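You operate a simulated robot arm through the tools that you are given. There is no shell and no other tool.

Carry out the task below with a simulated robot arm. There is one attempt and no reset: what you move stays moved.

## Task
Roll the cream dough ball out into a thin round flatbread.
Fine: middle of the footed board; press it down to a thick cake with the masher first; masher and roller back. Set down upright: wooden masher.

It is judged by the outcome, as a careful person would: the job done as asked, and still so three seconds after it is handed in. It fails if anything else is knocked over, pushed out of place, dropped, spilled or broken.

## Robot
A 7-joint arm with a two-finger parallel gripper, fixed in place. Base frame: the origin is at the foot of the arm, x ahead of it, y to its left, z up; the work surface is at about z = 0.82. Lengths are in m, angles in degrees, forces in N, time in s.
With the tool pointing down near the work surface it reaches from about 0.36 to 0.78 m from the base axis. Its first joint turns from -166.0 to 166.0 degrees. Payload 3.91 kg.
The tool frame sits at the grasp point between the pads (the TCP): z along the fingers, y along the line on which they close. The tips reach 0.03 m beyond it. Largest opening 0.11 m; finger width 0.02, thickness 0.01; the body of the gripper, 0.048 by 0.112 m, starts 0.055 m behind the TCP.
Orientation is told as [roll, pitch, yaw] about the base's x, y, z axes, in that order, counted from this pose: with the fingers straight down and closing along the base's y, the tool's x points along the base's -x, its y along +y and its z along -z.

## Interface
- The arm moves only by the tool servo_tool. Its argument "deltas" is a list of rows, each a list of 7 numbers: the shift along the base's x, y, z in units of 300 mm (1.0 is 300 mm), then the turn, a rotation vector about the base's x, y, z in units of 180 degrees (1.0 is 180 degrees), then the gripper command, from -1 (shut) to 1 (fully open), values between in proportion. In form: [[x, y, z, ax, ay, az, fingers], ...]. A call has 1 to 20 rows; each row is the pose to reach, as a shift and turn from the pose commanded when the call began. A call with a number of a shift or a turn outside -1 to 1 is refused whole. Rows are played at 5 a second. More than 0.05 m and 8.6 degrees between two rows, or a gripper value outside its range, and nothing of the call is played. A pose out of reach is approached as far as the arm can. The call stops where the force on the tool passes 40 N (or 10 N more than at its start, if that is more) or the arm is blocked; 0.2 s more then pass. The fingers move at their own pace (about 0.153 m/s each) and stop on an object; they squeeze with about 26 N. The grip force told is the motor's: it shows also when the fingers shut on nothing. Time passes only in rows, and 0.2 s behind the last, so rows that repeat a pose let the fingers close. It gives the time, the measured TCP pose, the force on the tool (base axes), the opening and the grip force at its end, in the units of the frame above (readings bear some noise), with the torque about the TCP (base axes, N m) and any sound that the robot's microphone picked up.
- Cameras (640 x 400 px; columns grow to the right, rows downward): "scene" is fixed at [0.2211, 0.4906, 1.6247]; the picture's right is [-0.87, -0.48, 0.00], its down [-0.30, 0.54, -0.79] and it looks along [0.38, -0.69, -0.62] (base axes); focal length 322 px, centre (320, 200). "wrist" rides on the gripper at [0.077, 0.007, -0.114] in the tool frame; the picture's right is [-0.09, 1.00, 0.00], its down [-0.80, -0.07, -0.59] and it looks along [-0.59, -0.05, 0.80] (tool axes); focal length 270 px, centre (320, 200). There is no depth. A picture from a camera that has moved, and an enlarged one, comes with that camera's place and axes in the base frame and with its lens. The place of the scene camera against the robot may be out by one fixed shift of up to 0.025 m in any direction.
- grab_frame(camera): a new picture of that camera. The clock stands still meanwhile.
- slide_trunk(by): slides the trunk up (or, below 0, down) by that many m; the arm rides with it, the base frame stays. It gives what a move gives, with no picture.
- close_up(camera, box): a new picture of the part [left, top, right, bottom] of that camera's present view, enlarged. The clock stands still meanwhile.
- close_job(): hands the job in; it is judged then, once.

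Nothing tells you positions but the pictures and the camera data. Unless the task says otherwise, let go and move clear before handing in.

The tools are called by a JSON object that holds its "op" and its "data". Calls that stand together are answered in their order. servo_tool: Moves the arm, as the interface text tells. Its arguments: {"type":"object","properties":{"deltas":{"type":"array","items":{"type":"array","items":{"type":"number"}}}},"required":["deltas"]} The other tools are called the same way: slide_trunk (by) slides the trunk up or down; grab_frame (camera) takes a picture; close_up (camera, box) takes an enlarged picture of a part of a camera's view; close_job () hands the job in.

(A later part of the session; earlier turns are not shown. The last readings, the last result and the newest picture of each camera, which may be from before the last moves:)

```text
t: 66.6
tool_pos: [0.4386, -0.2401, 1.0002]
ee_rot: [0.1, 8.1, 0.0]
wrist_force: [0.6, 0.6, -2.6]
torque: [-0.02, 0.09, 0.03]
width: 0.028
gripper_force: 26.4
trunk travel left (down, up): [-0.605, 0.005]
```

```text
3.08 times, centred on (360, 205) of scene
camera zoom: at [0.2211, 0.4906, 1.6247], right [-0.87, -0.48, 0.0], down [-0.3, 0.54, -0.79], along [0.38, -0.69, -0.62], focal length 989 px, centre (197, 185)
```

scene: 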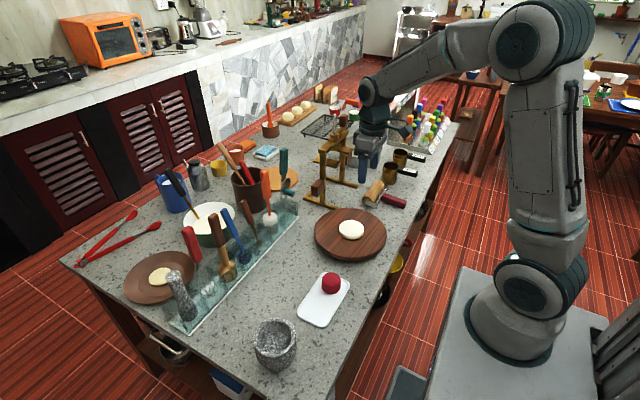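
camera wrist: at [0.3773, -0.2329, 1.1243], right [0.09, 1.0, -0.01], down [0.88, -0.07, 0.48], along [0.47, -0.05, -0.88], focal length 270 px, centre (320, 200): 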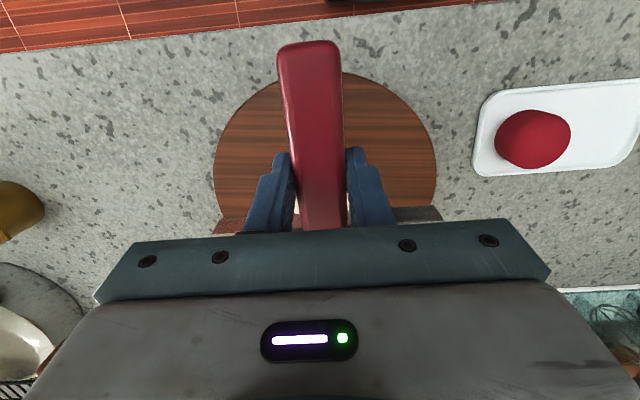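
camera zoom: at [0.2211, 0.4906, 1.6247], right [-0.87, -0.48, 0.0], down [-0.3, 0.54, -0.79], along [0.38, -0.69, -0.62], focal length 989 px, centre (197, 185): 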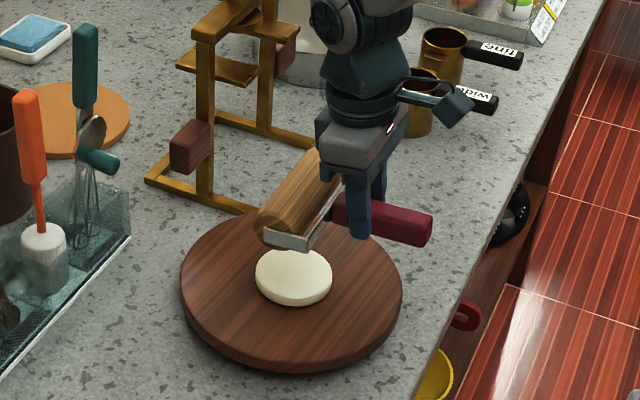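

The roller hangs over the cake's centre. I'll lower it gently onto the dough.

{"op": "servo_tool", "data": {"deltas": [[0, 0, -0.08, 0, 0, 0, -1], [0, 0, -0.16, 0, 0, 0, -1], [0, 0, -0.21, 0, 0, 0, -1], [0, 0, -0.235, 0, 0, 0, -1], [0, 0, -0.245, 0, 0, 0, -1], [0, 0, -0.252, 0, 0, 0, -1], [0, 0, -0.252, 0, 0, 0, -1]]}}

{"op": "close_up", "data": {"camera": "scene", "box": [290, 140, 430, 270]}}

```text
t: 68.2
tool_pos: [0.4402, -0.2394, 0.9263]
ee_rot: [0.0, 8.0, 0.0]
wrist_force: [-0.1, -1.6, 0.0]
torque: [-0.03, -0.12, -0.1]
width: 0.0278
gripper_force: 25.9
trunk travel left (down, up): [-0.605, 0.005]
```

```text
3.08 times, centred on (360, 205) of scene
camera zoom: at [0.2211, 0.4906, 1.6247], right [-0.87, -0.48, 0.0], down [-0.3, 0.54, -0.79], along [0.38, -0.69, -0.62], focal length 989 px, centre (197, 185)
```

zoom: 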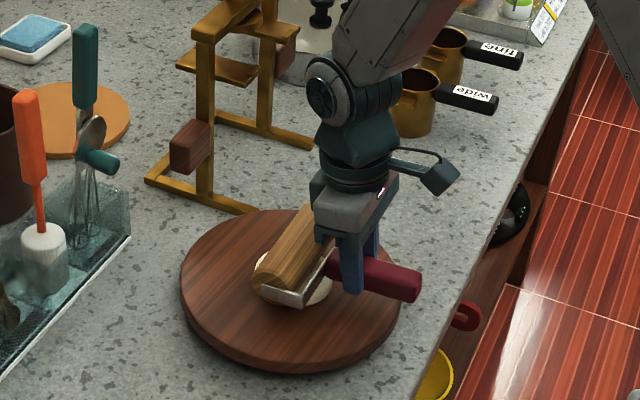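

It's just touching (about 3 N). I'll lower a couple of millimetres and make a first pass forward and back, then check how the dough responds.

{"op": "servo_tool", "data": {"deltas": [[0, 0, -0.005, 0, 0, 0, -1], [0.03, 0, -0.008, 0, 0, 0, -1], [0.07, 0, -0.01, 0, 0, 0, -1], [0.11, 0, -0.01, 0, 0, 0, -1], [0.14, 0, -0.01, 0, 0, 0, -1], [0.1, 0, -0.01, 0, 0, 0, -1], [0.06, 0, -0.01, 0, 0, 0, -1], [0.02, 0, -0.01, 0, 0, 0, -1], [-0.02, 0, -0.01, 0, 0, 0, -1], [-0.06, 0, -0.01, 0, 0, 0, -1], [-0.1, 0, -0.01, 0, 0, 0, -1], [-0.14, 0, -0.01, 0, 0, 0, -1], [-0.1, 0, -0.01, 0, 0, 0, -1], [-0.06, 0, -0.01, 0, 0, 0, -1], [-0.02, 0, -0.01, 0, 0, 0, -1], [0, 0, -0.01, 0, 0, 0, -1]]}}

{"op": "close_up", "data": {"camera": "scene", "box": [290, 140, 430, 270]}}

```text
t: 71.6
tool_pos: [0.4383, -0.239, 0.9217]
ee_rot: [0.0, 8.0, 0.0]
wrist_force: [1.1, 0.0, -3.3]
torque: [0.0, 0.09, -0.04]
width: 0.0282
gripper_force: 26.5
trunk travel left (down, up): [-0.605, 0.005]
```

```text
3.08 times, centred on (360, 205) of scene
camera zoom: at [0.2211, 0.4906, 1.6247], right [-0.87, -0.48, 0.0], down [-0.3, 0.54, -0.79], along [0.38, -0.69, -0.62], focal length 989 px, centre (197, 185)
```

zoom: 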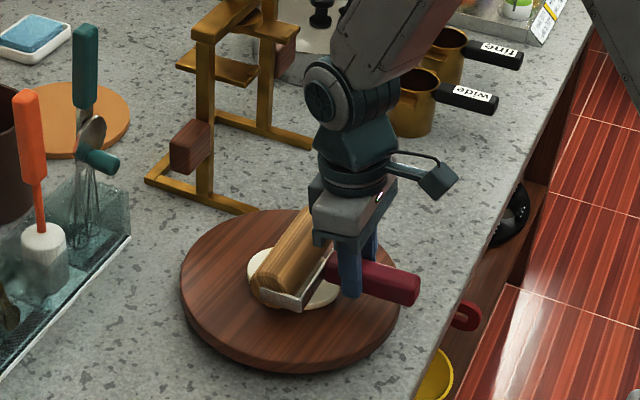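

The dough thinned and widened. I'll lift briefly to check its shape.

{"op": "servo_tool", "data": {"deltas": [[0, 0, 0.05, 0, 0, 0, -1], [0, 0, 0.18, 0, 0, 0, -1], [0, 0, 0.32, 0, 0, 0, -1], [0, 0, 0.4, 0, 0, 0, -1], [0, 0, 0.4, 0, 0, 0, -1]]}}

{"op": "close_up", "data": {"camera": "scene", "box": [290, 160, 420, 270]}}

{"op": "grab_frame", "data": {"camera": "wrist"}}

```text
t: 72.8
tool_pos: [0.438, -0.2381, 1.0419]
ee_rot: [-0.1, 8.1, 0.0]
wrist_force: [0.0, -0.4, -3.0]
torque: [0.0, 0.1, 0.01]
width: 0.0274
gripper_force: 26.5
trunk travel left (down, up): [-0.605, 0.005]
```

```text
3.64 times, centred on (355, 215) of scene
camera zoom: at [0.2211, 0.4906, 1.6247], right [-0.87, -0.48, 0.0], down [-0.3, 0.54, -0.79], along [0.38, -0.69, -0.62], focal length 1169 px, centre (193, 146)
```

zoom: 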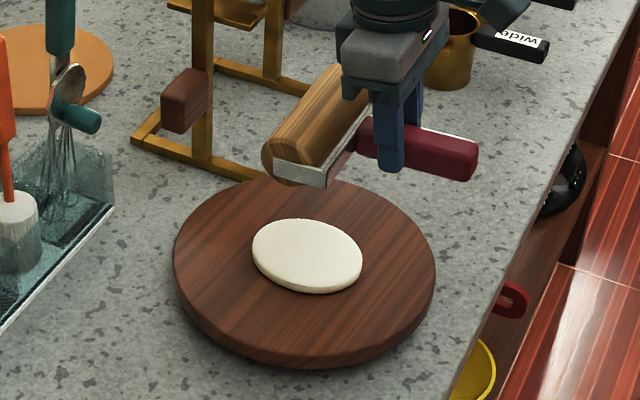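

```text
taken
camera wrist: at [0.3771, -0.232, 1.1653], right [0.09, 1.0, -0.01], down [0.88, -0.07, 0.48], along [0.47, -0.05, -0.88], focal length 270 px, centre (320, 200)
```

wrist: 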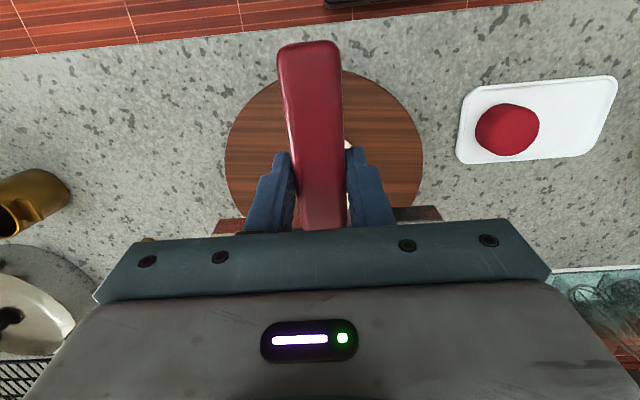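

Rolling along x stretched it along x, so I need to alternate directions to keep it round. I'll rotate the roller 90° (handle toward -y) and recentre over the dough for a cross pass.

{"op": "servo_tool", "data": {"deltas": [[0.02, -0.02, 0, 0, 0, 0.042, -1], [0.04, -0.04, 0, 0, 0, 0.084, -1], [0.06, -0.06, 0, 0, 0, 0.126, -1], [0.08, -0.08, 0, 0, 0, 0.168, -1], [0.1, -0.1, 0, 0, 0, 0.21, -1], [0.12, -0.12, 0, 0, 0, 0.252, -1], [0.14, -0.14, 0, 0, 0, 0.294, -1], [0.16, -0.16, 0, 0, 0, 0.336, -1], [0.18, -0.18, 0, 0, 0, 0.378, -1], [0.2, -0.2, 0, 0, 0, 0.42, -1], [0.22, -0.22, 0, 0, 0, 0.462, -1], [0.229, -0.238, 0, 0, 0, 0.5, -1], [0.229, -0.238, 0, 0, 0, 0.5, -1]]}}

{"op": "close_up", "data": {"camera": "scene", "box": [290, 130, 430, 270]}}

{"op": "grab_frame", "data": {"camera": "wrist"}}

```text
t: 75.6
tool_pos: [0.5074, -0.3095, 1.0407]
ee_rot: [-0.1, 8.0, 90.2]
wrist_force: [-0.2, 0.7, -3.5]
torque: [-0.1, 0.01, 0.02]
width: 0.0277
gripper_force: 26.8
trunk travel left (down, up): [-0.605, 0.005]
```

```text
2.86 times, centred on (360, 200) of scene
camera zoom: at [0.2211, 0.4906, 1.6247], right [-0.87, -0.48, 0.0], down [-0.3, 0.54, -0.79], along [0.38, -0.69, -0.62], focal length 919 px, centre (206, 200)
```

zoom: 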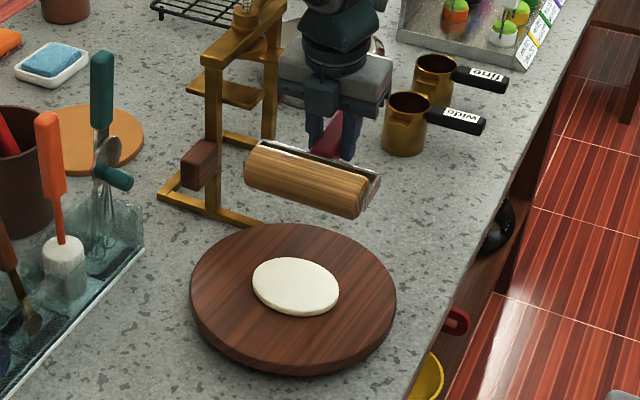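

```text
taken
camera wrist: at [0.5001, -0.3715, 1.1645], right [-1.0, 0.09, -0.01], down [0.07, 0.88, 0.48], along [0.05, 0.47, -0.88], focal length 270 px, centre (320, 200)
```

wrist: 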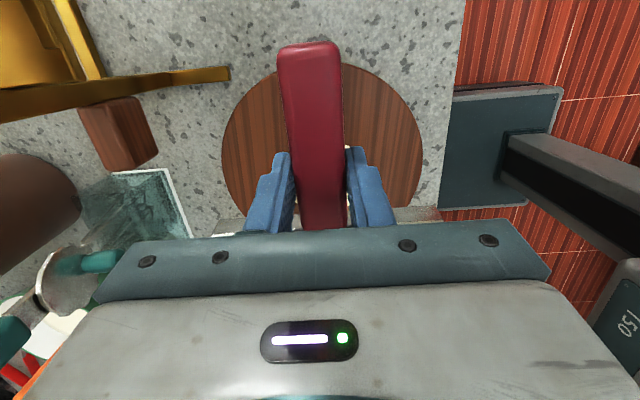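

Good; handle hasn't slipped in the grip. I'll lower and make the cross pass along y, slightly deeper.

{"op": "servo_tool", "data": {"deltas": [[0, 0, -0.12, 0, 0, 0, -1], [0, 0, -0.24, 0, 0, 0, -1], [0, 0, -0.34, 0, 0, 0, -1], [0, 0, -0.38, 0, 0, 0, -1], [0, 0, -0.395, 0, 0, 0, -1], [0, 0, -0.4, 0, 0, 0, -1], [0, 0.03, -0.403, 0, 0, 0, -1], [0, 0.07, -0.406, 0, 0, 0, -1], [0, 0.11, -0.408, 0, 0, 0, -1], [0, 0.15, -0.408, 0, 0, 0, -1], [0, 0.11, -0.408, 0, 0, 0, -1], [0, 0.07, -0.408, 0, 0, 0, -1], [0, 0.03, -0.408, 0, 0, 0, -1], [0, -0.01, -0.408, 0, 0, 0, -1], [0, -0.05, -0.408, 0, 0, 0, -1], [0, -0.09, -0.408, 0, 0, 0, -1], [0, -0.13, -0.408, 0, 0, 0, -1], [0, -0.15, -0.408, 0, 0, 0, -1]]}}

{"op": "servo_tool", "data": {"deltas": [[0, 0.04, 0, 0, 0, 0, -1], [0, 0.08, 0, 0, 0, 0, -1], [0, 0.12, 0, 0, 0, 0, -1], [0, 0.15, 0, 0, 0, 0, -1]]}}

{"op": "close_up", "data": {"camera": "scene", "box": [290, 130, 430, 270]}}

```text
t: 79.4
tool_pos: [0.5085, -0.3562, 0.9204]
ee_rot: [0.0, 7.9, 89.9]
wrist_force: [-0.5, 0.3, -3.3]
torque: [-0.1, 0.01, 0.02]
width: 0.0279
gripper_force: 26.0
trunk travel left (down, up): [-0.605, 0.005]
```

```text
t: 80.4
tool_pos: [0.5078, -0.3092, 0.92]
ee_rot: [0.0, 8.0, 90.0]
wrist_force: [-0.6, -0.1, -3.0]
torque: [-0.11, 0.0, 0.02]
width: 0.0277
gripper_force: 26.3
trunk travel left (down, up): [-0.605, 0.005]
```

```text
2.86 times, centred on (360, 200) of scene
camera zoom: at [0.2211, 0.4906, 1.6247], right [-0.87, -0.48, 0.0], down [-0.3, 0.54, -0.79], along [0.38, -0.69, -0.62], focal length 919 px, centre (206, 200)
```

zoom: 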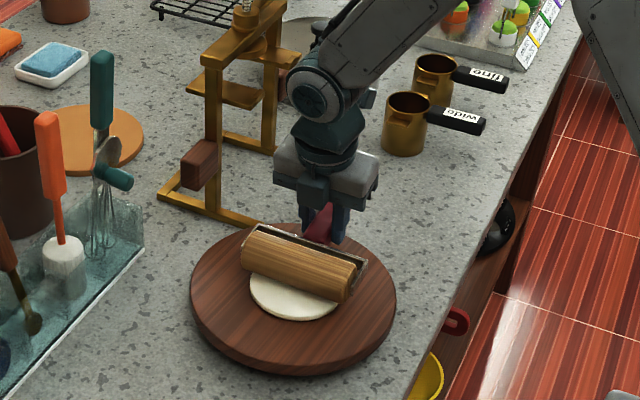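

{"op": "servo_tool", "data": {"deltas": [[0, 0, 0.06, 0, 0, 0, -1], [0, 0, 0.18, 0, 0, 0, -1], [0, 0, 0.28, 0, 0, 0, -1], [0, 0, 0.28, 0, 0, 0, -1]]}}

{"op": "close_up", "data": {"camera": "scene", "box": [300, 190, 400, 270]}}

```text
t: 81.4
tool_pos: [0.5093, -0.3106, 1.0017]
ee_rot: [0.1, 8.0, 90.0]
wrist_force: [0.2, 0.4, -4.3]
torque: [-0.1, 0.0, -0.01]
width: 0.0278
gripper_force: 26.3
trunk travel left (down, up): [-0.605, 0.005]
```

```text
5.00 times, centred on (350, 230) of scene
camera zoom: at [0.2211, 0.4906, 1.6247], right [-0.87, -0.48, 0.0], down [-0.3, 0.54, -0.79], along [0.38, -0.69, -0.62], focal length 1608 px, centre (170, 50)
```

zoom: 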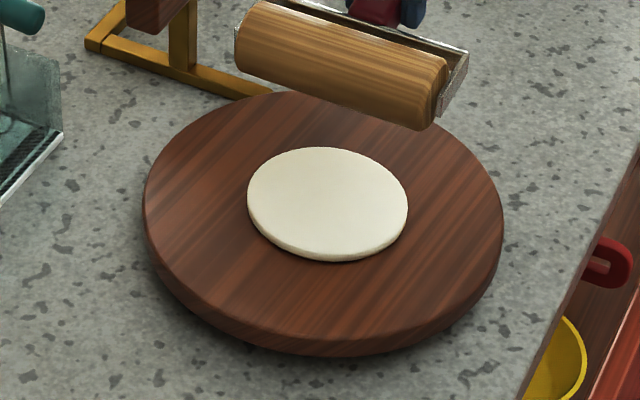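

Now it is nearly round, about 10.5 cm across and 1.3 cm thick, slightly longer in x. Another y pass a little deeper, going a bit past the edges.

{"op": "servo_tool", "data": {"deltas": [[0, 0, -0.12, 0, 0, 0, -1], [0, 0, -0.23, 0, 0, 0, -1], [0, 0, -0.27, 0, 0, 0, -1], [0, 0, -0.28, 0, 0, 0, -1], [0, 0.03, -0.283, 0, 0, 0, -1], [0, 0.07, -0.286, 0, 0, 0, -1], [0, 0.11, -0.288, 0, 0, 0, -1], [0, 0.15, -0.288, 0, 0, 0, -1], [0, 0.18, -0.288, 0, 0, 0, -1], [0, 0.14, -0.288, 0, 0, 0, -1], [0, 0.09, -0.288, 0, 0, 0, -1], [0, 0.04, -0.288, 0, 0, 0, -1], [0, -0.01, -0.288, 0, 0, 0, -1], [0, -0.06, -0.288, 0, 0, 0, -1], [0, -0.11, -0.288, 0, 0, 0, -1], [0, -0.15, -0.288, 0, 0, 0, -1], [0, -0.18, -0.288, 0, 0, 0, -1], [0, -0.14, -0.288, 0, 0, 0, -1], [0, -0.08, -0.288, 0, 0, 0, -1], [0, -0.02, -0.288, 0, 0, 0, -1]]}}

{"op": "servo_tool", "data": {"deltas": [[0, 0.02, 0.05, 0, 0, 0, -1], [0, 0.02, 0.18, 0, 0, 0, -1], [0, 0.02, 0.28, 0, 0, 0, -1], [0, 0.02, 0.28, 0, 0, 0, -1]]}}

{"op": "close_up", "data": {"camera": "scene", "box": [300, 190, 400, 270]}}

```text
t: 85.6
tool_pos: [0.5072, -0.315, 0.9161]
ee_rot: [-0.1, 8.0, 90.0]
wrist_force: [0.5, 0.0, -3.3]
torque: [-0.11, -0.01, 0.01]
width: 0.0277
gripper_force: 25.5
trunk travel left (down, up): [-0.605, 0.005]
```

```text
t: 86.6
tool_pos: [0.5063, -0.3109, 1.0]
ee_rot: [0.1, 8.0, 90.0]
wrist_force: [-0.1, -0.6, -4.0]
torque: [-0.11, -0.01, 0.01]
width: 0.0279
gripper_force: 26.9
trunk travel left (down, up): [-0.605, 0.005]
```

```text
5.00 times, centred on (350, 230) of scene
camera zoom: at [0.2211, 0.4906, 1.6247], right [-0.87, -0.48, 0.0], down [-0.3, 0.54, -0.79], along [0.38, -0.69, -0.62], focal length 1608 px, centre (170, 50)
```

zoom: 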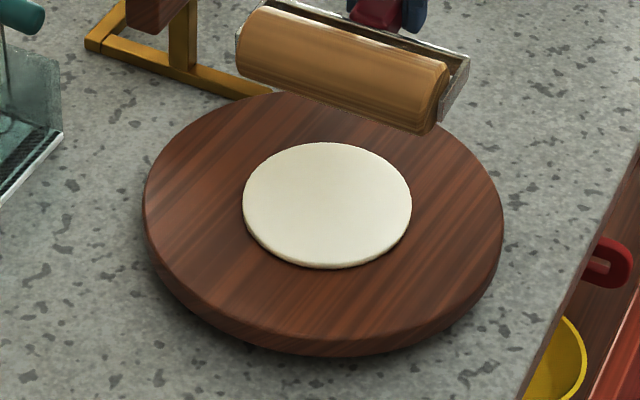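

It's round now: about 11.3 cm across, 1.2 cm thick. It needs to be thinner, so I'll turn back to the x direction and roll deeper.

{"op": "servo_tool", "data": {"deltas": [[-0.02, 0.02, 0, 0, 0, -0.042, -1], [-0.04, 0.04, 0, 0, 0, -0.084, -1], [-0.06, 0.06, 0, 0, 0, -0.126, -1], [-0.08, 0.08, 0, 0, 0, -0.168, -1], [-0.1, 0.1, 0, 0, 0, -0.21, -1], [-0.12, 0.12, 0, 0, 0, -0.252, -1], [-0.14, 0.14, 0, 0, 0, -0.294, -1], [-0.16, 0.16, 0, 0, 0, -0.336, -1], [-0.18, 0.18, 0, 0, 0, -0.378, -1], [-0.2, 0.2, 0, 0, 0, -0.42, -1], [-0.22, 0.22, 0, 0, 0, -0.462, -1], [-0.232, 0.232, 0, 0, 0, -0.5, -1], [-0.232, 0.232, -0.1, 0, 0, -0.5, -1], [-0.232, 0.232, -0.2, 0, 0, -0.5, -1], [-0.232, 0.232, -0.25, 0, 0, -0.5, -1], [-0.232, 0.232, -0.27, 0, 0, -0.5, -1], [-0.232, 0.232, -0.27, 0, 0, -0.5, -1]]}}

{"op": "grab_frame", "data": {"camera": "wrist"}}

{"op": "close_up", "data": {"camera": "scene", "box": [290, 150, 430, 270]}}

```text
t: 90.2
tool_pos: [0.4378, -0.242, 0.9188]
ee_rot: [0.0, 8.0, 0.0]
wrist_force: [0.1, -0.7, -3.7]
torque: [0.02, 0.14, -0.01]
width: 0.0278
gripper_force: 25.8
trunk travel left (down, up): [-0.605, 0.005]
```

```text
taken
camera wrist: at [0.3764, -0.2349, 1.0429], right [0.09, 1.0, -0.01], down [0.88, -0.07, 0.48], along [0.47, -0.05, -0.88], focal length 270 px, centre (320, 200)
```

wrist: 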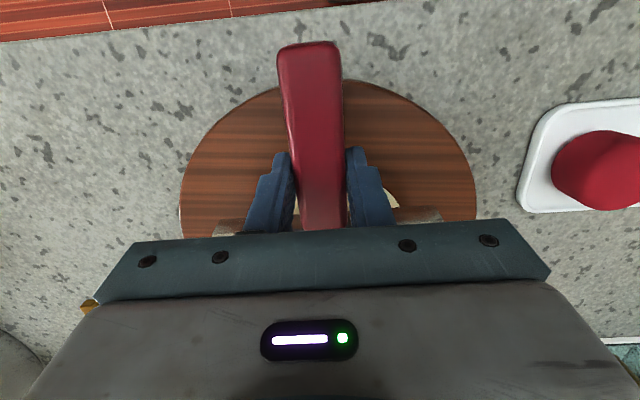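

```text
3.33 times, centred on (360, 210) of scene
camera zoom: at [0.2211, 0.4906, 1.6247], right [-0.87, -0.48, 0.0], down [-0.3, 0.54, -0.79], along [0.38, -0.69, -0.62], focal length 1072 px, centre (187, 167)
```

zoom: 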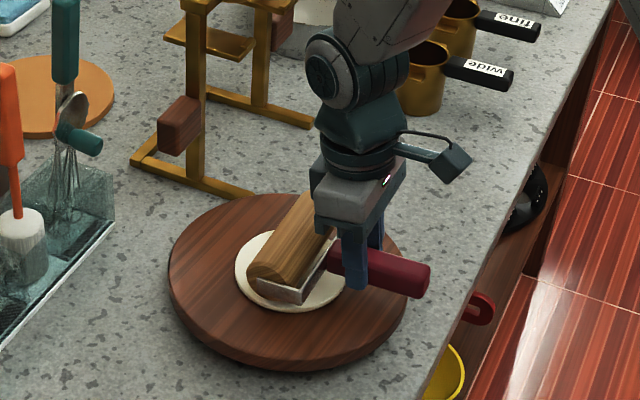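

{"op": "servo_tool", "data": {"deltas": [[0, 0, -0.01, 0, 0, 0, -1], [0.03, 0, -0.014, 0, 0, 0, -1], [0.07, 0, -0.018, 0, 0, 0, -1], [0.11, 0, -0.02, 0, 0, 0, -1], [0.15, 0, -0.02, 0, 0, 0, -1], [0.19, 0, -0.02, 0, 0, 0, -1], [0.14, 0, -0.02, 0, 0, 0, -1], [0.09, 0, -0.02, 0, 0, 0, -1], [0.04, 0, -0.02, 0, 0, 0, -1], [-0.01, 0, -0.02, 0, 0, 0, -1], [-0.06, 0, -0.02, 0, 0, 0, -1], [-0.11, 0, -0.02, 0, 0, 0, -1], [-0.16, 0, -0.02, 0, 0, 0, -1], [-0.19, 0, -0.02, 0, 0, 0, -1], [-0.14, 0, -0.02, 0, 0, 0, -1], [-0.08, 0, -0.02, 0, 0, 0, -1], [-0.02, 0, -0.02, 0, 0, 0, -1], [0, 0, -0.02, 0, 0, 0, -1]]}}

{"op": "servo_tool", "data": {"deltas": [[0, 0, 0.06, 0, 0, 0, -1], [0, 0, 0.2, 0, 0, 0, -1], [0, 0, 0.32, 0, 0, 0, -1], [0, 0, 0.32, 0, 0, 0, -1]]}}

{"op": "close_up", "data": {"camera": "scene", "box": [300, 190, 400, 270]}}

```text
t: 94.0
tool_pos: [0.4382, -0.2405, 0.9137]
ee_rot: [0.1, 8.0, 0.1]
wrist_force: [0.4, 0.1, -0.1]
torque: [0.0, -0.05, -0.05]
width: 0.0279
gripper_force: 26.2
trunk travel left (down, up): [-0.605, 0.005]
```

```text
t: 95.0
tool_pos: [0.4364, -0.2411, 1.0096]
ee_rot: [0.1, 7.9, 0.1]
wrist_force: [-0.1, -0.1, -3.6]
torque: [-0.02, 0.14, -0.01]
width: 0.0278
gripper_force: 26.6
trunk travel left (down, up): [-0.605, 0.005]
```

```text
5.00 times, centred on (350, 230) of scene
camera zoom: at [0.2211, 0.4906, 1.6247], right [-0.87, -0.48, 0.0], down [-0.3, 0.54, -0.79], along [0.38, -0.69, -0.62], focal length 1608 px, centre (170, 50)
```

zoom: 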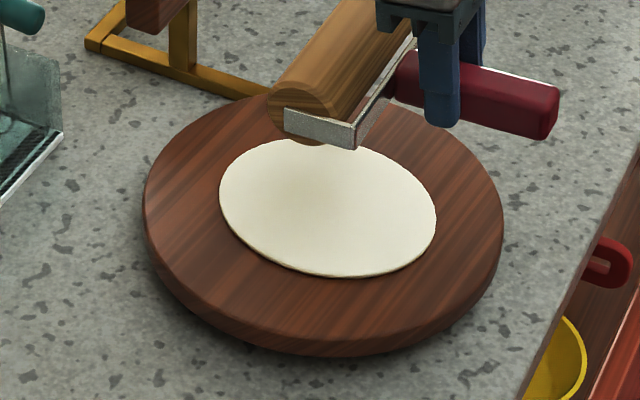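

Much thinner now, stretched in x (about 15.4 × 11.4 cm). A y pass should bring it back to round. I'll rotate again.

{"op": "servo_tool", "data": {"deltas": [[0.02, -0.02, 0, 0, 0, 0.042, -1], [0.04, -0.04, 0, 0, 0, 0.084, -1], [0.06, -0.06, 0, 0, 0, 0.126, -1], [0.08, -0.08, 0, 0, 0, 0.168, -1], [0.1, -0.1, 0, 0, 0, 0.21, -1], [0.12, -0.12, 0, 0, 0, 0.252, -1], [0.14, -0.14, 0, 0, 0, 0.294, -1], [0.16, -0.16, 0, 0, 0, 0.336, -1], [0.18, -0.18, 0, 0, 0, 0.378, -1], [0.2, -0.2, 0, 0, 0, 0.42, -1], [0.22, -0.22, 0, 0, 0, 0.462, -1], [0.231, -0.233, 0, 0, 0, 0.5, -1], [0.231, -0.233, -0.1, 0, 0, 0.5, -1], [0.231, -0.233, -0.22, 0, 0, 0.5, -1], [0.231, -0.233, -0.28, 0, 0, 0.5, -1], [0.231, -0.233, -0.305, 0, 0, 0.5, -1], [0.231, -0.233, -0.305, 0, 0, 0.5, -1]]}}

{"op": "grab_frame", "data": {"camera": "wrist"}}

{"op": "close_up", "data": {"camera": "scene", "box": [290, 150, 430, 270]}}

```text
t: 98.6
tool_pos: [0.5074, -0.3106, 0.9178]
ee_rot: [-0.1, 7.9, 90.1]
wrist_force: [0.0, 0.7, -3.9]
torque: [-0.1, 0.02, -0.04]
width: 0.0277
gripper_force: 26.1
trunk travel left (down, up): [-0.605, 0.005]
```

```text
taken
camera wrist: at [0.4986, -0.3707, 1.041], right [-1.0, 0.09, -0.01], down [0.07, 0.88, 0.48], along [0.05, 0.47, -0.88], focal length 270 px, centre (320, 200)
```

wrist: 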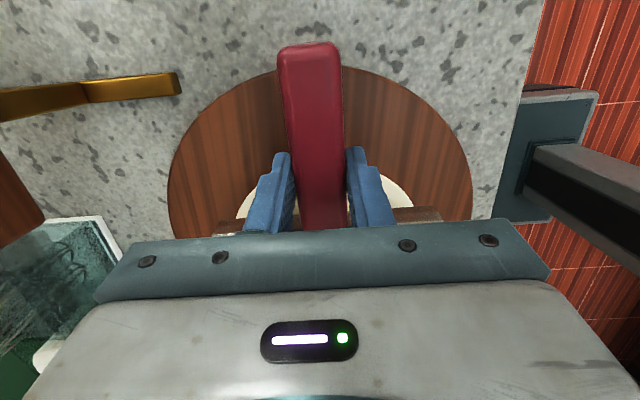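

```text
3.33 times, centred on (360, 210) of scene
camera zoom: at [0.2211, 0.4906, 1.6247], right [-0.87, -0.48, 0.0], down [-0.3, 0.54, -0.79], along [0.38, -0.69, -0.62], focal length 1072 px, centre (187, 167)
```

zoom: 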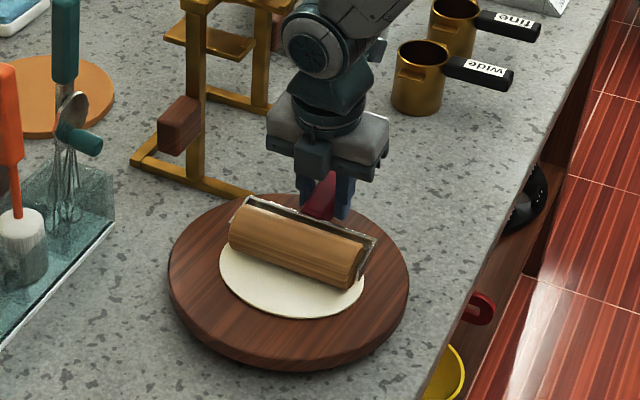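

{"op": "servo_tool", "data": {"deltas": [[0, 0, -0.01, 0, 0, 0, -1], [0, 0, -0.014, 0, 0, 0, -1], [0, 0.03, -0.016, 0, 0, 0, -1], [0, 0.07, -0.018, 0, 0, 0, -1], [0, 0.11, -0.02, 0, 0, 0, -1], [0, 0.15, -0.02, 0, 0, 0, -1], [0, 0.19, -0.02, 0, 0, 0, -1], [0, 0.14, -0.02, 0, 0, 0, -1], [0, 0.09, -0.02, 0, 0, 0, -1], [0, 0.04, -0.02, 0, 0, 0, -1], [0, -0.01, -0.02, 0, 0, 0, -1], [0, -0.06, -0.02, 0, 0, 0, -1], [0, -0.11, -0.02, 0, 0, 0, -1], [0, -0.16, -0.02, 0, 0, 0, -1], [0, -0.19, -0.02, 0, 0, 0, -1], [0, -0.14, -0.02, 0, 0, 0, -1], [0, -0.08, -0.02, 0, 0, 0, -1], [0, -0.02, -0.02, 0, 0, 0, -1], [0, 0, -0.02, 0, 0, 0, -1]]}}

{"op": "servo_tool", "data": {"deltas": [[0, 0, 0.06, 0, 0, 0, -1], [0, 0, 0.2, 0, 0, 0, -1], [0, 0, 0.32, 0, 0, 0, -1], [0, 0, 0.32, 0, 0, 0, -1]]}}

{"op": "close_up", "data": {"camera": "scene", "box": [300, 190, 400, 270]}}

```text
t: 102.6
tool_pos: [0.508, -0.3105, 0.9111]
ee_rot: [-0.1, 7.9, 90.0]
wrist_force: [0.5, -0.2, -2.7]
torque: [-0.11, -0.01, 0.02]
width: 0.0278
gripper_force: 25.9
trunk travel left (down, up): [-0.605, 0.005]
```

```text
t: 103.6
tool_pos: [0.5078, -0.3121, 1.0071]
ee_rot: [0.0, 8.0, 90.0]
wrist_force: [0.3, -0.4, -3.9]
torque: [-0.09, -0.01, 0.0]
width: 0.028
gripper_force: 25.9
trunk travel left (down, up): [-0.605, 0.005]
```

```text
5.00 times, centred on (350, 230) of scene
camera zoom: at [0.2211, 0.4906, 1.6247], right [-0.87, -0.48, 0.0], down [-0.3, 0.54, -0.79], along [0.38, -0.69, -0.62], focal length 1608 px, centre (170, 50)
```

zoom: 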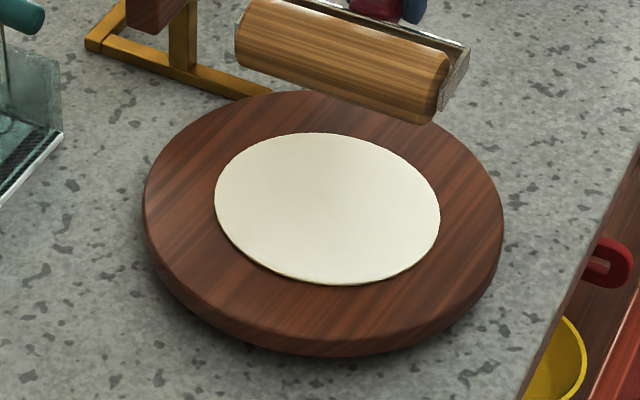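

Nearly round: I estimate about 15.4 × 13.9 cm and around 7 mm thick. One more slightly deeper y pass should even it out.

{"op": "servo_tool", "data": {"deltas": [[0, 0, -0.12, 0, 0, 0, -1], [0, 0, -0.24, 0, 0, 0, -1], [0, 0, -0.3, 0, 0, 0, -1], [0, 0, -0.318, 0, 0, 0, -1], [0, 0.04, -0.322, 0, 0, 0, -1], [0, 0.09, -0.3235, 0, 0, 0, -1], [0, 0.14, -0.3235, 0, 0, 0, -1], [0, 0.19, -0.3235, 0, 0, 0, -1], [0, 0.22, -0.3235, 0, 0, 0, -1], [0, 0.17, -0.3235, 0, 0, 0, -1], [0, 0.11, -0.3235, 0, 0, 0, -1], [0, 0.05, -0.3235, 0, 0, 0, -1], [0, -0.01, -0.3235, 0, 0, 0, -1], [0, -0.07, -0.3235, 0, 0, 0, -1], [0, -0.13, -0.3235, 0, 0, 0, -1], [0, -0.18, -0.3235, 0, 0, 0, -1], [0, -0.22, -0.3235, 0, 0, 0, -1], [0, -0.16, -0.3235, 0, 0, 0, -1], [0, -0.08, -0.3235, 0, 0, 0, -1], [0, 0, -0.3235, 0, 0, 0, -1]]}}

{"op": "servo_tool", "data": {"deltas": [[0, 0, 0.06, 0, 0, 0, -1], [0, 0, 0.2, 0, 0, 0, -1], [0, 0, 0.32, 0, 0, 0, -1], [0, 0, 0.32, 0, 0, 0, -1]]}}

{"op": "close_up", "data": {"camera": "scene", "box": [300, 190, 400, 270]}}

```text
t: 107.8
tool_pos: [0.5084, -0.3091, 0.9123]
ee_rot: [0.0, 8.0, 90.0]
wrist_force: [-0.6, 0.2, -4.0]
torque: [-0.11, 0.01, 0.02]
width: 0.0277
gripper_force: 26.3
trunk travel left (down, up): [-0.605, 0.005]
```

```text
t: 108.8
tool_pos: [0.5075, -0.3103, 1.0058]
ee_rot: [0.0, 8.0, 90.1]
wrist_force: [0.5, 1.2, -4.2]
torque: [-0.11, 0.02, 0.0]
width: 0.0277
gripper_force: 26.0
trunk travel left (down, up): [-0.605, 0.005]
```

```text
5.00 times, centred on (350, 230) of scene
camera zoom: at [0.2211, 0.4906, 1.6247], right [-0.87, -0.48, 0.0], down [-0.3, 0.54, -0.79], along [0.38, -0.69, -0.62], focal length 1608 px, centre (170, 50)
```

zoom: 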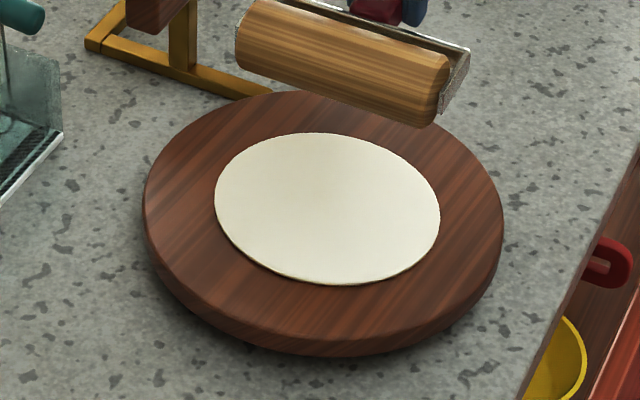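

No change at that height, so the dough is already thinner than the roller's level. I'll feel for contact a bit lower.

{"op": "servo_tool", "data": {"deltas": [[0, 0, -0.12, 0, 0, 0, -1], [0, 0, -0.24, 0, 0, 0, -1], [0, 0, -0.3, 0, 0, 0, -1], [0, 0, -0.32, 0, 0, 0, -1], [0, 0, -0.325, 0, 0, 0, -1], [0, 0, -0.325, 0, 0, 0, -1]]}}

{"op": "grab_frame", "data": {"camera": "wrist"}}

{"op": "close_up", "data": {"camera": "scene", "box": [310, 190, 400, 260]}}

```text
t: 110.2
tool_pos: [0.508, -0.3122, 0.9105]
ee_rot: [0.0, 8.0, 90.0]
wrist_force: [0.2, 0.4, 0.2]
torque: [0.24, -0.02, 0.0]
width: 0.028
gripper_force: 26.1
trunk travel left (down, up): [-0.605, 0.005]
```

```text
taken
camera wrist: at [0.4987, -0.3718, 1.0329], right [-1.0, 0.09, -0.01], down [0.07, 0.88, 0.48], along [0.05, 0.47, -0.88], focal length 270 px, centre (320, 200)
```

wrist: 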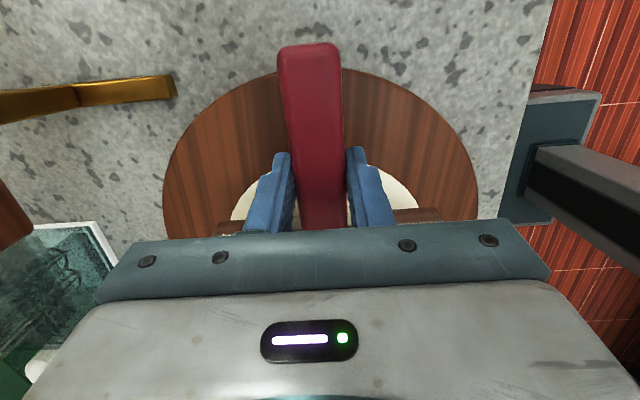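

```text
5.71 times, centred on (355, 225) of scene
camera zoom: at [0.2211, 0.4906, 1.6247], right [-0.87, -0.48, 0.0], down [-0.3, 0.54, -0.79], along [0.38, -0.69, -0.62], focal length 1838 px, centre (120, 57)
```

zoom: 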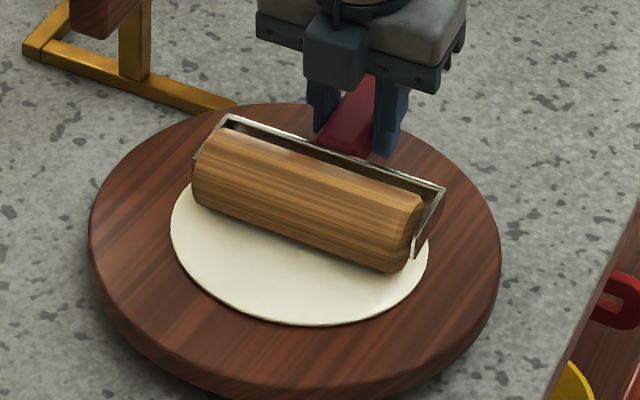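

Contact is felt here (about 4 N). I'll roll along y at this level.

{"op": "servo_tool", "data": {"deltas": [[0, 0.04, -0.001, 0, 0, 0, -1], [0, 0.08, -0.002, 0, 0, 0, -1], [0, 0.13, -0.002, 0, 0, 0, -1], [0, 0.18, -0.002, 0, 0, 0, -1], [0, 0.22, -0.002, 0, 0, 0, -1], [0, 0.17, -0.002, 0, 0, 0, -1], [0, 0.11, -0.002, 0, 0, 0, -1], [0, 0.05, -0.002, 0, 0, 0, -1], [0, -0.01, -0.002, 0, 0, 0, -1], [0, -0.07, -0.002, 0, 0, 0, -1], [0, -0.13, -0.002, 0, 0, 0, -1], [0, -0.18, -0.002, 0, 0, 0, -1], [0, -0.22, -0.002, 0, 0, 0, -1], [0, -0.16, -0.002, 0, 0, 0, -1], [0, -0.08, -0.002, 0, 0, 0, -1], [0, 0, -0.002, 0, 0, 0, -1]]}}

{"op": "servo_tool", "data": {"deltas": [[0, 0, 0.06, 0, 0, 0, -1], [0, 0, 0.2, 0, 0, 0, -1], [0, 0, 0.33, 0, 0, 0, -1], [0, 0, 0.33, 0, 0, 0, -1]]}}

{"op": "close_up", "data": {"camera": "scene", "box": [300, 190, 400, 270]}}

```text
t: 113.6
tool_pos: [0.5075, -0.309, 0.9091]
ee_rot: [-0.1, 8.0, 90.0]
wrist_force: [1.0, -0.2, -1.7]
torque: [0.0, 0.09, -0.06]
width: 0.0278
gripper_force: 26.1
trunk travel left (down, up): [-0.605, 0.005]
```

```text
t: 114.6
tool_pos: [0.5081, -0.3108, 1.0069]
ee_rot: [0.0, 8.0, 90.0]
wrist_force: [0.6, 0.1, -3.2]
torque: [-0.12, 0.02, -0.01]
width: 0.0279
gripper_force: 25.8
trunk travel left (down, up): [-0.605, 0.005]
```

```text
5.00 times, centred on (350, 230) of scene
camera zoom: at [0.2211, 0.4906, 1.6247], right [-0.87, -0.48, 0.0], down [-0.3, 0.54, -0.79], along [0.38, -0.69, -0.62], focal length 1608 px, centre (170, 50)
```

zoom: 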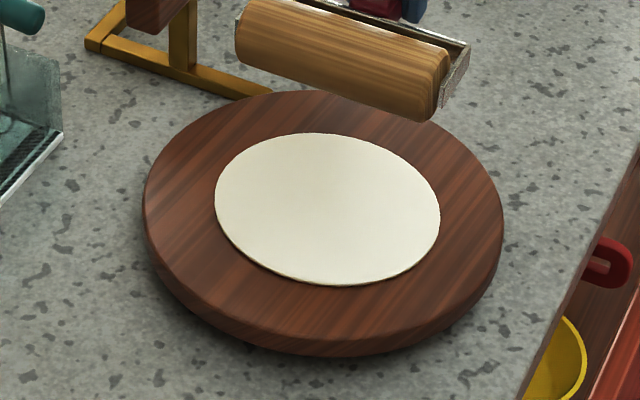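

The outline didn't change. I'll zoom in to measure its shape more precisely.

{"op": "close_up", "data": {"camera": "scene", "box": [325, 205, 405, 255]}}

{"op": "close_up", "data": {"camera": "scene", "box": [310, 200, 390, 250]}}

```text
8.00 times, centred on (365, 230) of scene
camera zoom: at [0.2211, 0.4906, 1.6247], right [-0.87, -0.48, 0.0], down [-0.3, 0.54, -0.79], along [0.38, -0.69, -0.62], focal length 2572 px, centre (-40, -40)
```

zoom: 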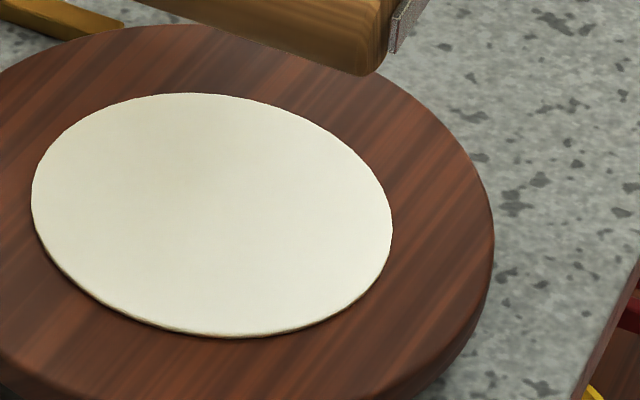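

```text
8.00 times, centred on (350, 225) of scene
camera zoom: at [0.2211, 0.4906, 1.6247], right [-0.87, -0.48, 0.0], down [-0.3, 0.54, -0.79], along [0.38, -0.69, -0.62], focal length 2572 px, centre (80, 0)
```

zoom: 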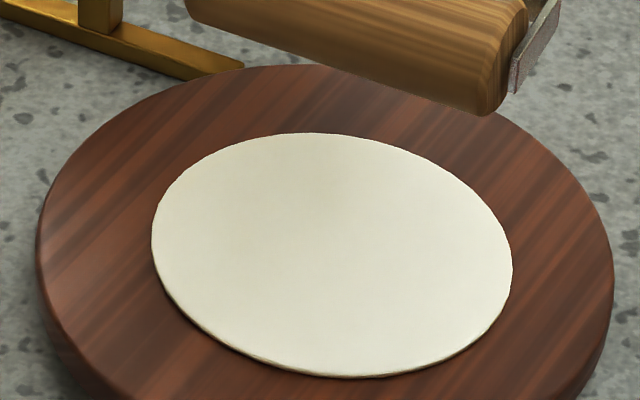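

My estimate is about 15.8 cm in x by 14 cm in y, so it's still a little oval. I'll do a firmer y pass, about 1.5 mm deeper, watching the force.

{"op": "servo_tool", "data": {"deltas": [[0, 0, -0.12, 0, 0, 0, -1], [0, 0, -0.24, 0, 0, 0, -1], [0, 0, -0.3, 0, 0, 0, -1], [0, 0, -0.325, 0, 0, 0, -1], [0, 0.03, -0.331, 0, 0, 0, -1], [0, 0.06, -0.334, 0, 0, 0, -1], [0, 0.1, -0.335, 0, 0, 0, -1]]}}

{"op": "servo_tool", "data": {"deltas": [[0, 0.05, 0, 0, 0, 0, -1], [0, 0.1, 0, 0, 0, 0, -1], [0, 0.12, 0, 0, 0, 0, -1], [0, 0.08, 0, 0, 0, 0, -1], [0, 0.03, 0, 0, 0, 0, -1], [0, -0.02, 0, 0, 0, 0, -1], [0, -0.07, 0, 0, 0, 0, -1], [0, -0.1, 0, 0, 0, 0, -1]]}}

{"op": "servo_tool", "data": {"deltas": [[0, -0.05, 0, 0, 0, 0, -1], [0, -0.1, 0, 0, 0, 0, -1], [0, -0.15, 0, 0, 0, 0, -1], [0, -0.2, 0, 0, 0, 0, -1], [0, -0.22, 0, 0, 0, 0, -1], [0, -0.17, 0, 0, 0, 0, -1], [0, -0.11, 0, 0, 0, 0, -1], [0, -0.05, 0, 0, 0, 0, -1], [0, 0, 0, 0, 0, 0, -1]]}}

{"op": "close_up", "data": {"camera": "scene", "box": [310, 190, 400, 260]}}

```text
t: 116.2
tool_pos: [0.5078, -0.2793, 0.9095]
ee_rot: [-0.1, 8.0, 89.9]
wrist_force: [-2.8, -0.4, 4.7]
torque: [0.49, 0.23, 0.25]
width: 0.0276
gripper_force: 26.4
trunk travel left (down, up): [-0.605, 0.005]
```

```text
t: 118.0
tool_pos: [0.5065, -0.3127, 0.9052]
ee_rot: [0.1, 7.9, 90.1]
wrist_force: [0.0, 0.3, -3.0]
torque: [-0.09, -0.03, 0.02]
width: 0.0278
gripper_force: 25.8
trunk travel left (down, up): [-0.605, 0.005]
```

```text
t: 120.0
tool_pos: [0.5074, -0.3105, 0.9076]
ee_rot: [-0.1, 8.0, 90.1]
wrist_force: [0.8, -0.9, -4.5]
torque: [-0.1, 0.03, 0.01]
width: 0.0278
gripper_force: 26.5
trunk travel left (down, up): [-0.605, 0.005]
```

```text
5.71 times, centred on (355, 225) of scene
camera zoom: at [0.2211, 0.4906, 1.6247], right [-0.87, -0.48, 0.0], down [-0.3, 0.54, -0.79], along [0.38, -0.69, -0.62], focal length 1838 px, centre (120, 57)
```

zoom: 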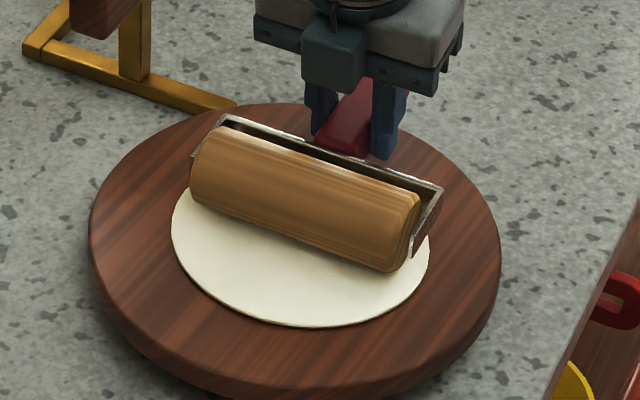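

{"op": "servo_tool", "data": {"deltas": [[0, 0, 0.06, 0, 0, 0, -1], [0, 0, 0.2, 0, 0, 0, -1], [0, 0, 0.33, 0, 0, 0, -1], [0, 0, 0.33, 0, 0, 0, -1]]}}

{"op": "close_up", "data": {"camera": "scene", "box": [310, 200, 390, 250]}}

{"op": "grab_frame", "data": {"camera": "wrist"}}

```text
t: 121.0
tool_pos: [0.5063, -0.31, 1.0066]
ee_rot: [0.0, 8.1, 89.9]
wrist_force: [-0.3, 0.7, -4.1]
torque: [-0.11, 0.01, -0.01]
width: 0.0276
gripper_force: 25.3
trunk travel left (down, up): [-0.605, 0.005]
```

```text
8.00 times, centred on (350, 225) of scene
camera zoom: at [0.2211, 0.4906, 1.6247], right [-0.87, -0.48, 0.0], down [-0.3, 0.54, -0.79], along [0.38, -0.69, -0.62], focal length 2572 px, centre (80, 0)
```

zoom: 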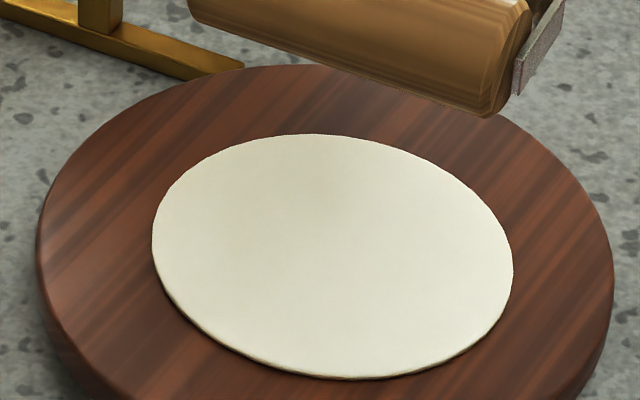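

```text
taken
camera wrist: at [0.4981, -0.3704, 1.1304], right [-1.0, 0.09, -0.01], down [0.07, 0.88, 0.48], along [0.05, 0.48, -0.88], focal length 270 px, centre (320, 200)
```

wrist: 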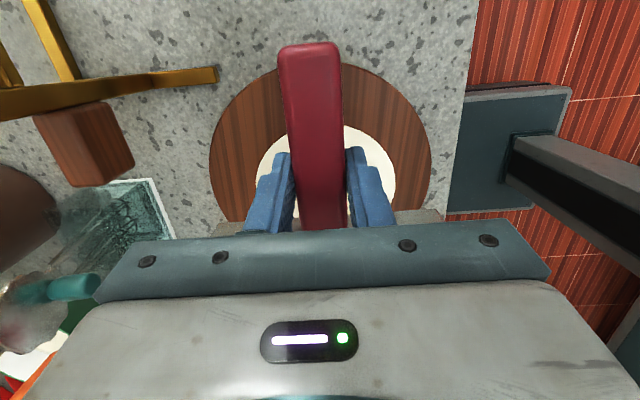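

{"op": "close_up", "data": {"camera": "scene", "box": [340, 235, 372, 255]}}

{"op": "close_up", "data": {"camera": "scene", "box": [318, 215, 350, 245]}}

```text
16.00 times, centred on (356, 245) of scene
camera zoom: at [0.2211, 0.4906, 1.6247], right [-0.87, -0.48, 0.0], down [-0.3, 0.54, -0.79], along [0.38, -0.69, -0.62], focal length 5145 px, centre (-256, -520)
```

zoom: 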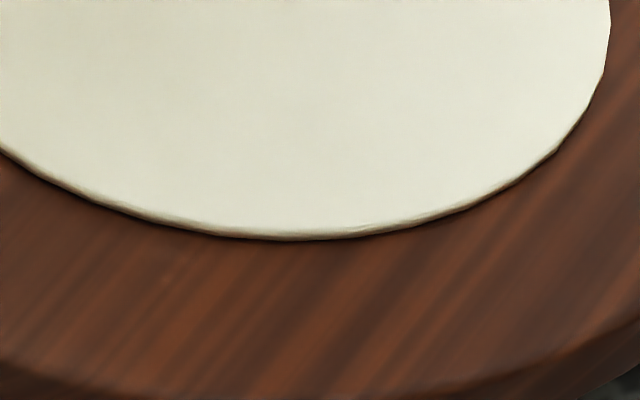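

```text
13.33 times, centred on (334, 230) of scene
camera zoom: at [0.2211, 0.4906, 1.6247], right [-0.87, -0.48, 0.0], down [-0.3, 0.54, -0.79], along [0.38, -0.69, -0.62], focal length 4287 px, centre (133, -200)
```

zoom: 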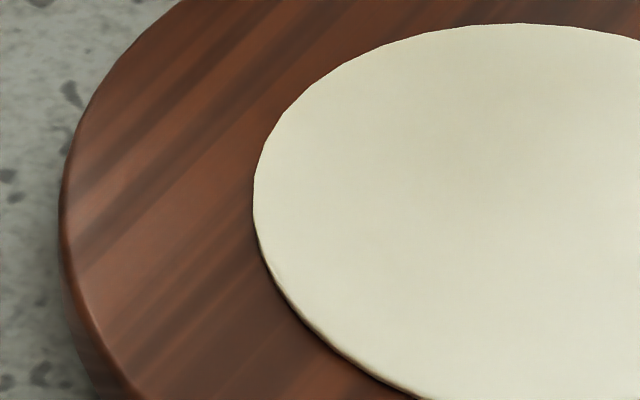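

The rim looks only about 3–4 mm thick and the outline is close to circular against the round board. I'll carry the roller away, and on the way view the flatbread from above with the wrist camera to confirm its roundness.

{"op": "servo_tool", "data": {"deltas": [[0, 0, 0.13, 0, 0, 0, -1], [0, 0, 0.25, 0, 0, 0, -1], [0, -0.02, 0.27, 0, 0, -0.042, -1], [-0.01, -0.06, 0.27, 0, 0, -0.084, -1], [-0.02, -0.11, 0.27, 0, 0, -0.126, -1], [-0.03, -0.16, 0.27, 0, 0, -0.168, -1], [-0.045, -0.21, 0.27, 0, 0, -0.21, -1], [-0.06, -0.27, 0.27, 0, 0, -0.252, -1], [-0.075, -0.33, 0.27, 0, 0, -0.294, -1], [-0.09, -0.39, 0.27, 0, 0, -0.336, -1], [-0.105, -0.45, 0.27, 0, 0, -0.378, -1], [-0.12, -0.51, 0.27, 0, 0, -0.42, -1], [-0.14, -0.57, 0.27, 0, 0, -0.462, -1], [-0.16, -0.633, 0.27, 0, 0, -0.5, -1], [-0.16, -0.633, 0.27, 0, 0, -0.5, -1]]}}

{"op": "grab_frame", "data": {"camera": "wrist"}}

{"op": "grab_frame", "data": {"camera": "scene"}}

```text
t: 124.2
tool_pos: [0.4575, -0.5008, 1.0883]
ee_rot: [-0.1, 7.9, 0.0]
wrist_force: [-0.5, 0.2, -2.7]
torque: [0.0, 0.12, 0.02]
width: 0.0276
gripper_force: 25.5
trunk travel left (down, up): [-0.605, 0.005]
```

```text
taken
camera wrist: at [0.3972, -0.4947, 1.2113], right [0.09, 1.0, -0.01], down [0.88, -0.07, 0.48], along [0.47, -0.05, -0.88], focal length 270 px, centre (320, 200)
```

wrist: 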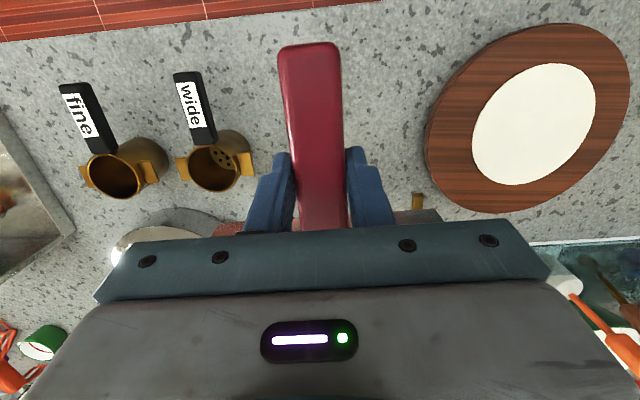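

```text
taken
```

scene: 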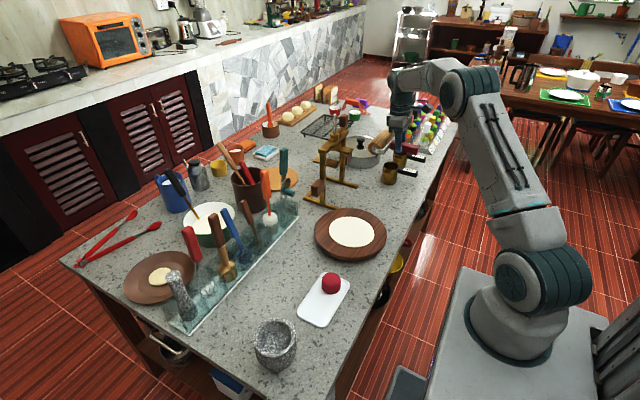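

{"op": "close_up", "data": {"camera": "wrist", "box": [420, 10, 640, 220]}}

```text
1.90 times, centred on (530, 115) of wrist
camera zoom: at [0.3972, -0.4947, 1.2113], right [0.09, 1.0, -0.01], down [0.88, -0.07, 0.48], along [0.47, -0.05, -0.88], focal length 515 px, centre (-80, 362)
```

zoom: 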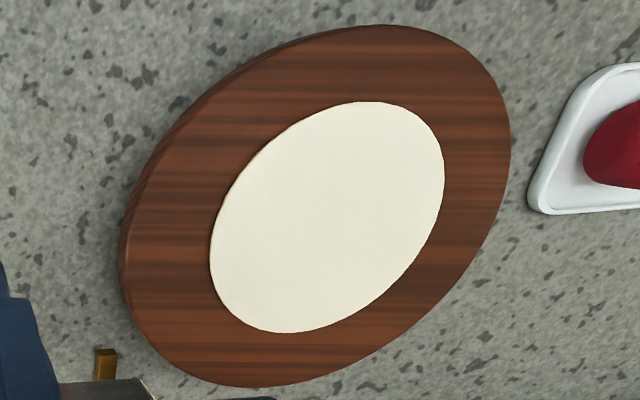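

From above it measures about 15.4 × 14.5 cm — round within a few percent, thin, and centred on the board. Now I'll level the roller and lower it back to where it lay.

{"op": "servo_tool", "data": {"deltas": [[0, 0, -0.02, 0, -0.015, 0, -1], [0, 0, -0.06, 0, -0.03, 0, -1], [0, 0, -0.1, 0, -0.0444, 0, -1], [0, 0, -0.2, 0, -0.0444, 0, -1], [0, 0, -0.32, 0, -0.0444, 0, -1], [0, 0, -0.43, 0, -0.0444, 0, -1], [0, 0, -0.43, 0, -0.0444, 0, -1]]}}

{"op": "grab_frame", "data": {"camera": "wrist"}}

{"op": "close_up", "data": {"camera": "scene", "box": [340, 130, 440, 230]}}

```text
t: 125.8
tool_pos: [0.4593, -0.5017, 0.9568]
ee_rot: [0.0, 0.0, 0.0]
wrist_force: [0.8, 0.3, -2.8]
torque: [0.01, 0.09, 0.03]
width: 0.0278
gripper_force: 26.0
trunk travel left (down, up): [-0.605, 0.005]
```

```text
taken
camera wrist: at [0.3809, -0.4951, 1.0709], right [0.09, 1.0, 0.0], down [0.8, -0.07, 0.59], along [0.59, -0.05, -0.8], focal length 270 px, centre (320, 200)
```

wrist: 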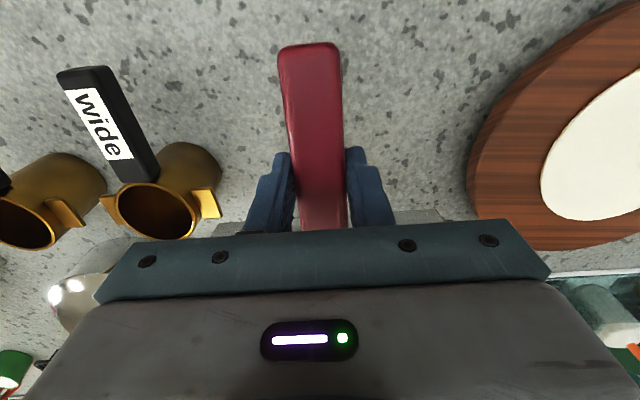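

```text
4.00 times, centred on (390, 180) of scene
camera zoom: at [0.2211, 0.4906, 1.6247], right [-0.87, -0.48, 0.0], down [-0.3, 0.54, -0.79], along [0.38, -0.69, -0.62], focal length 1286 px, centre (40, 280)
```

zoom: 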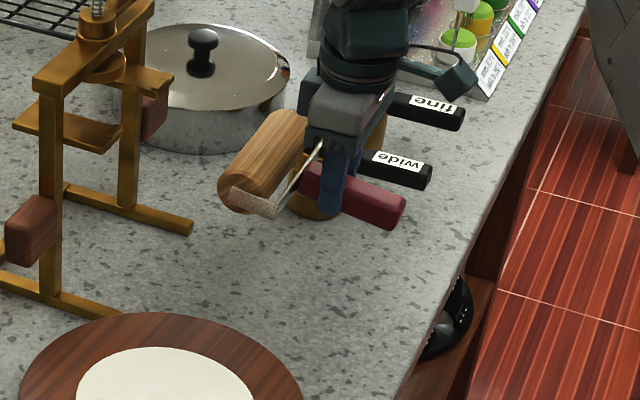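

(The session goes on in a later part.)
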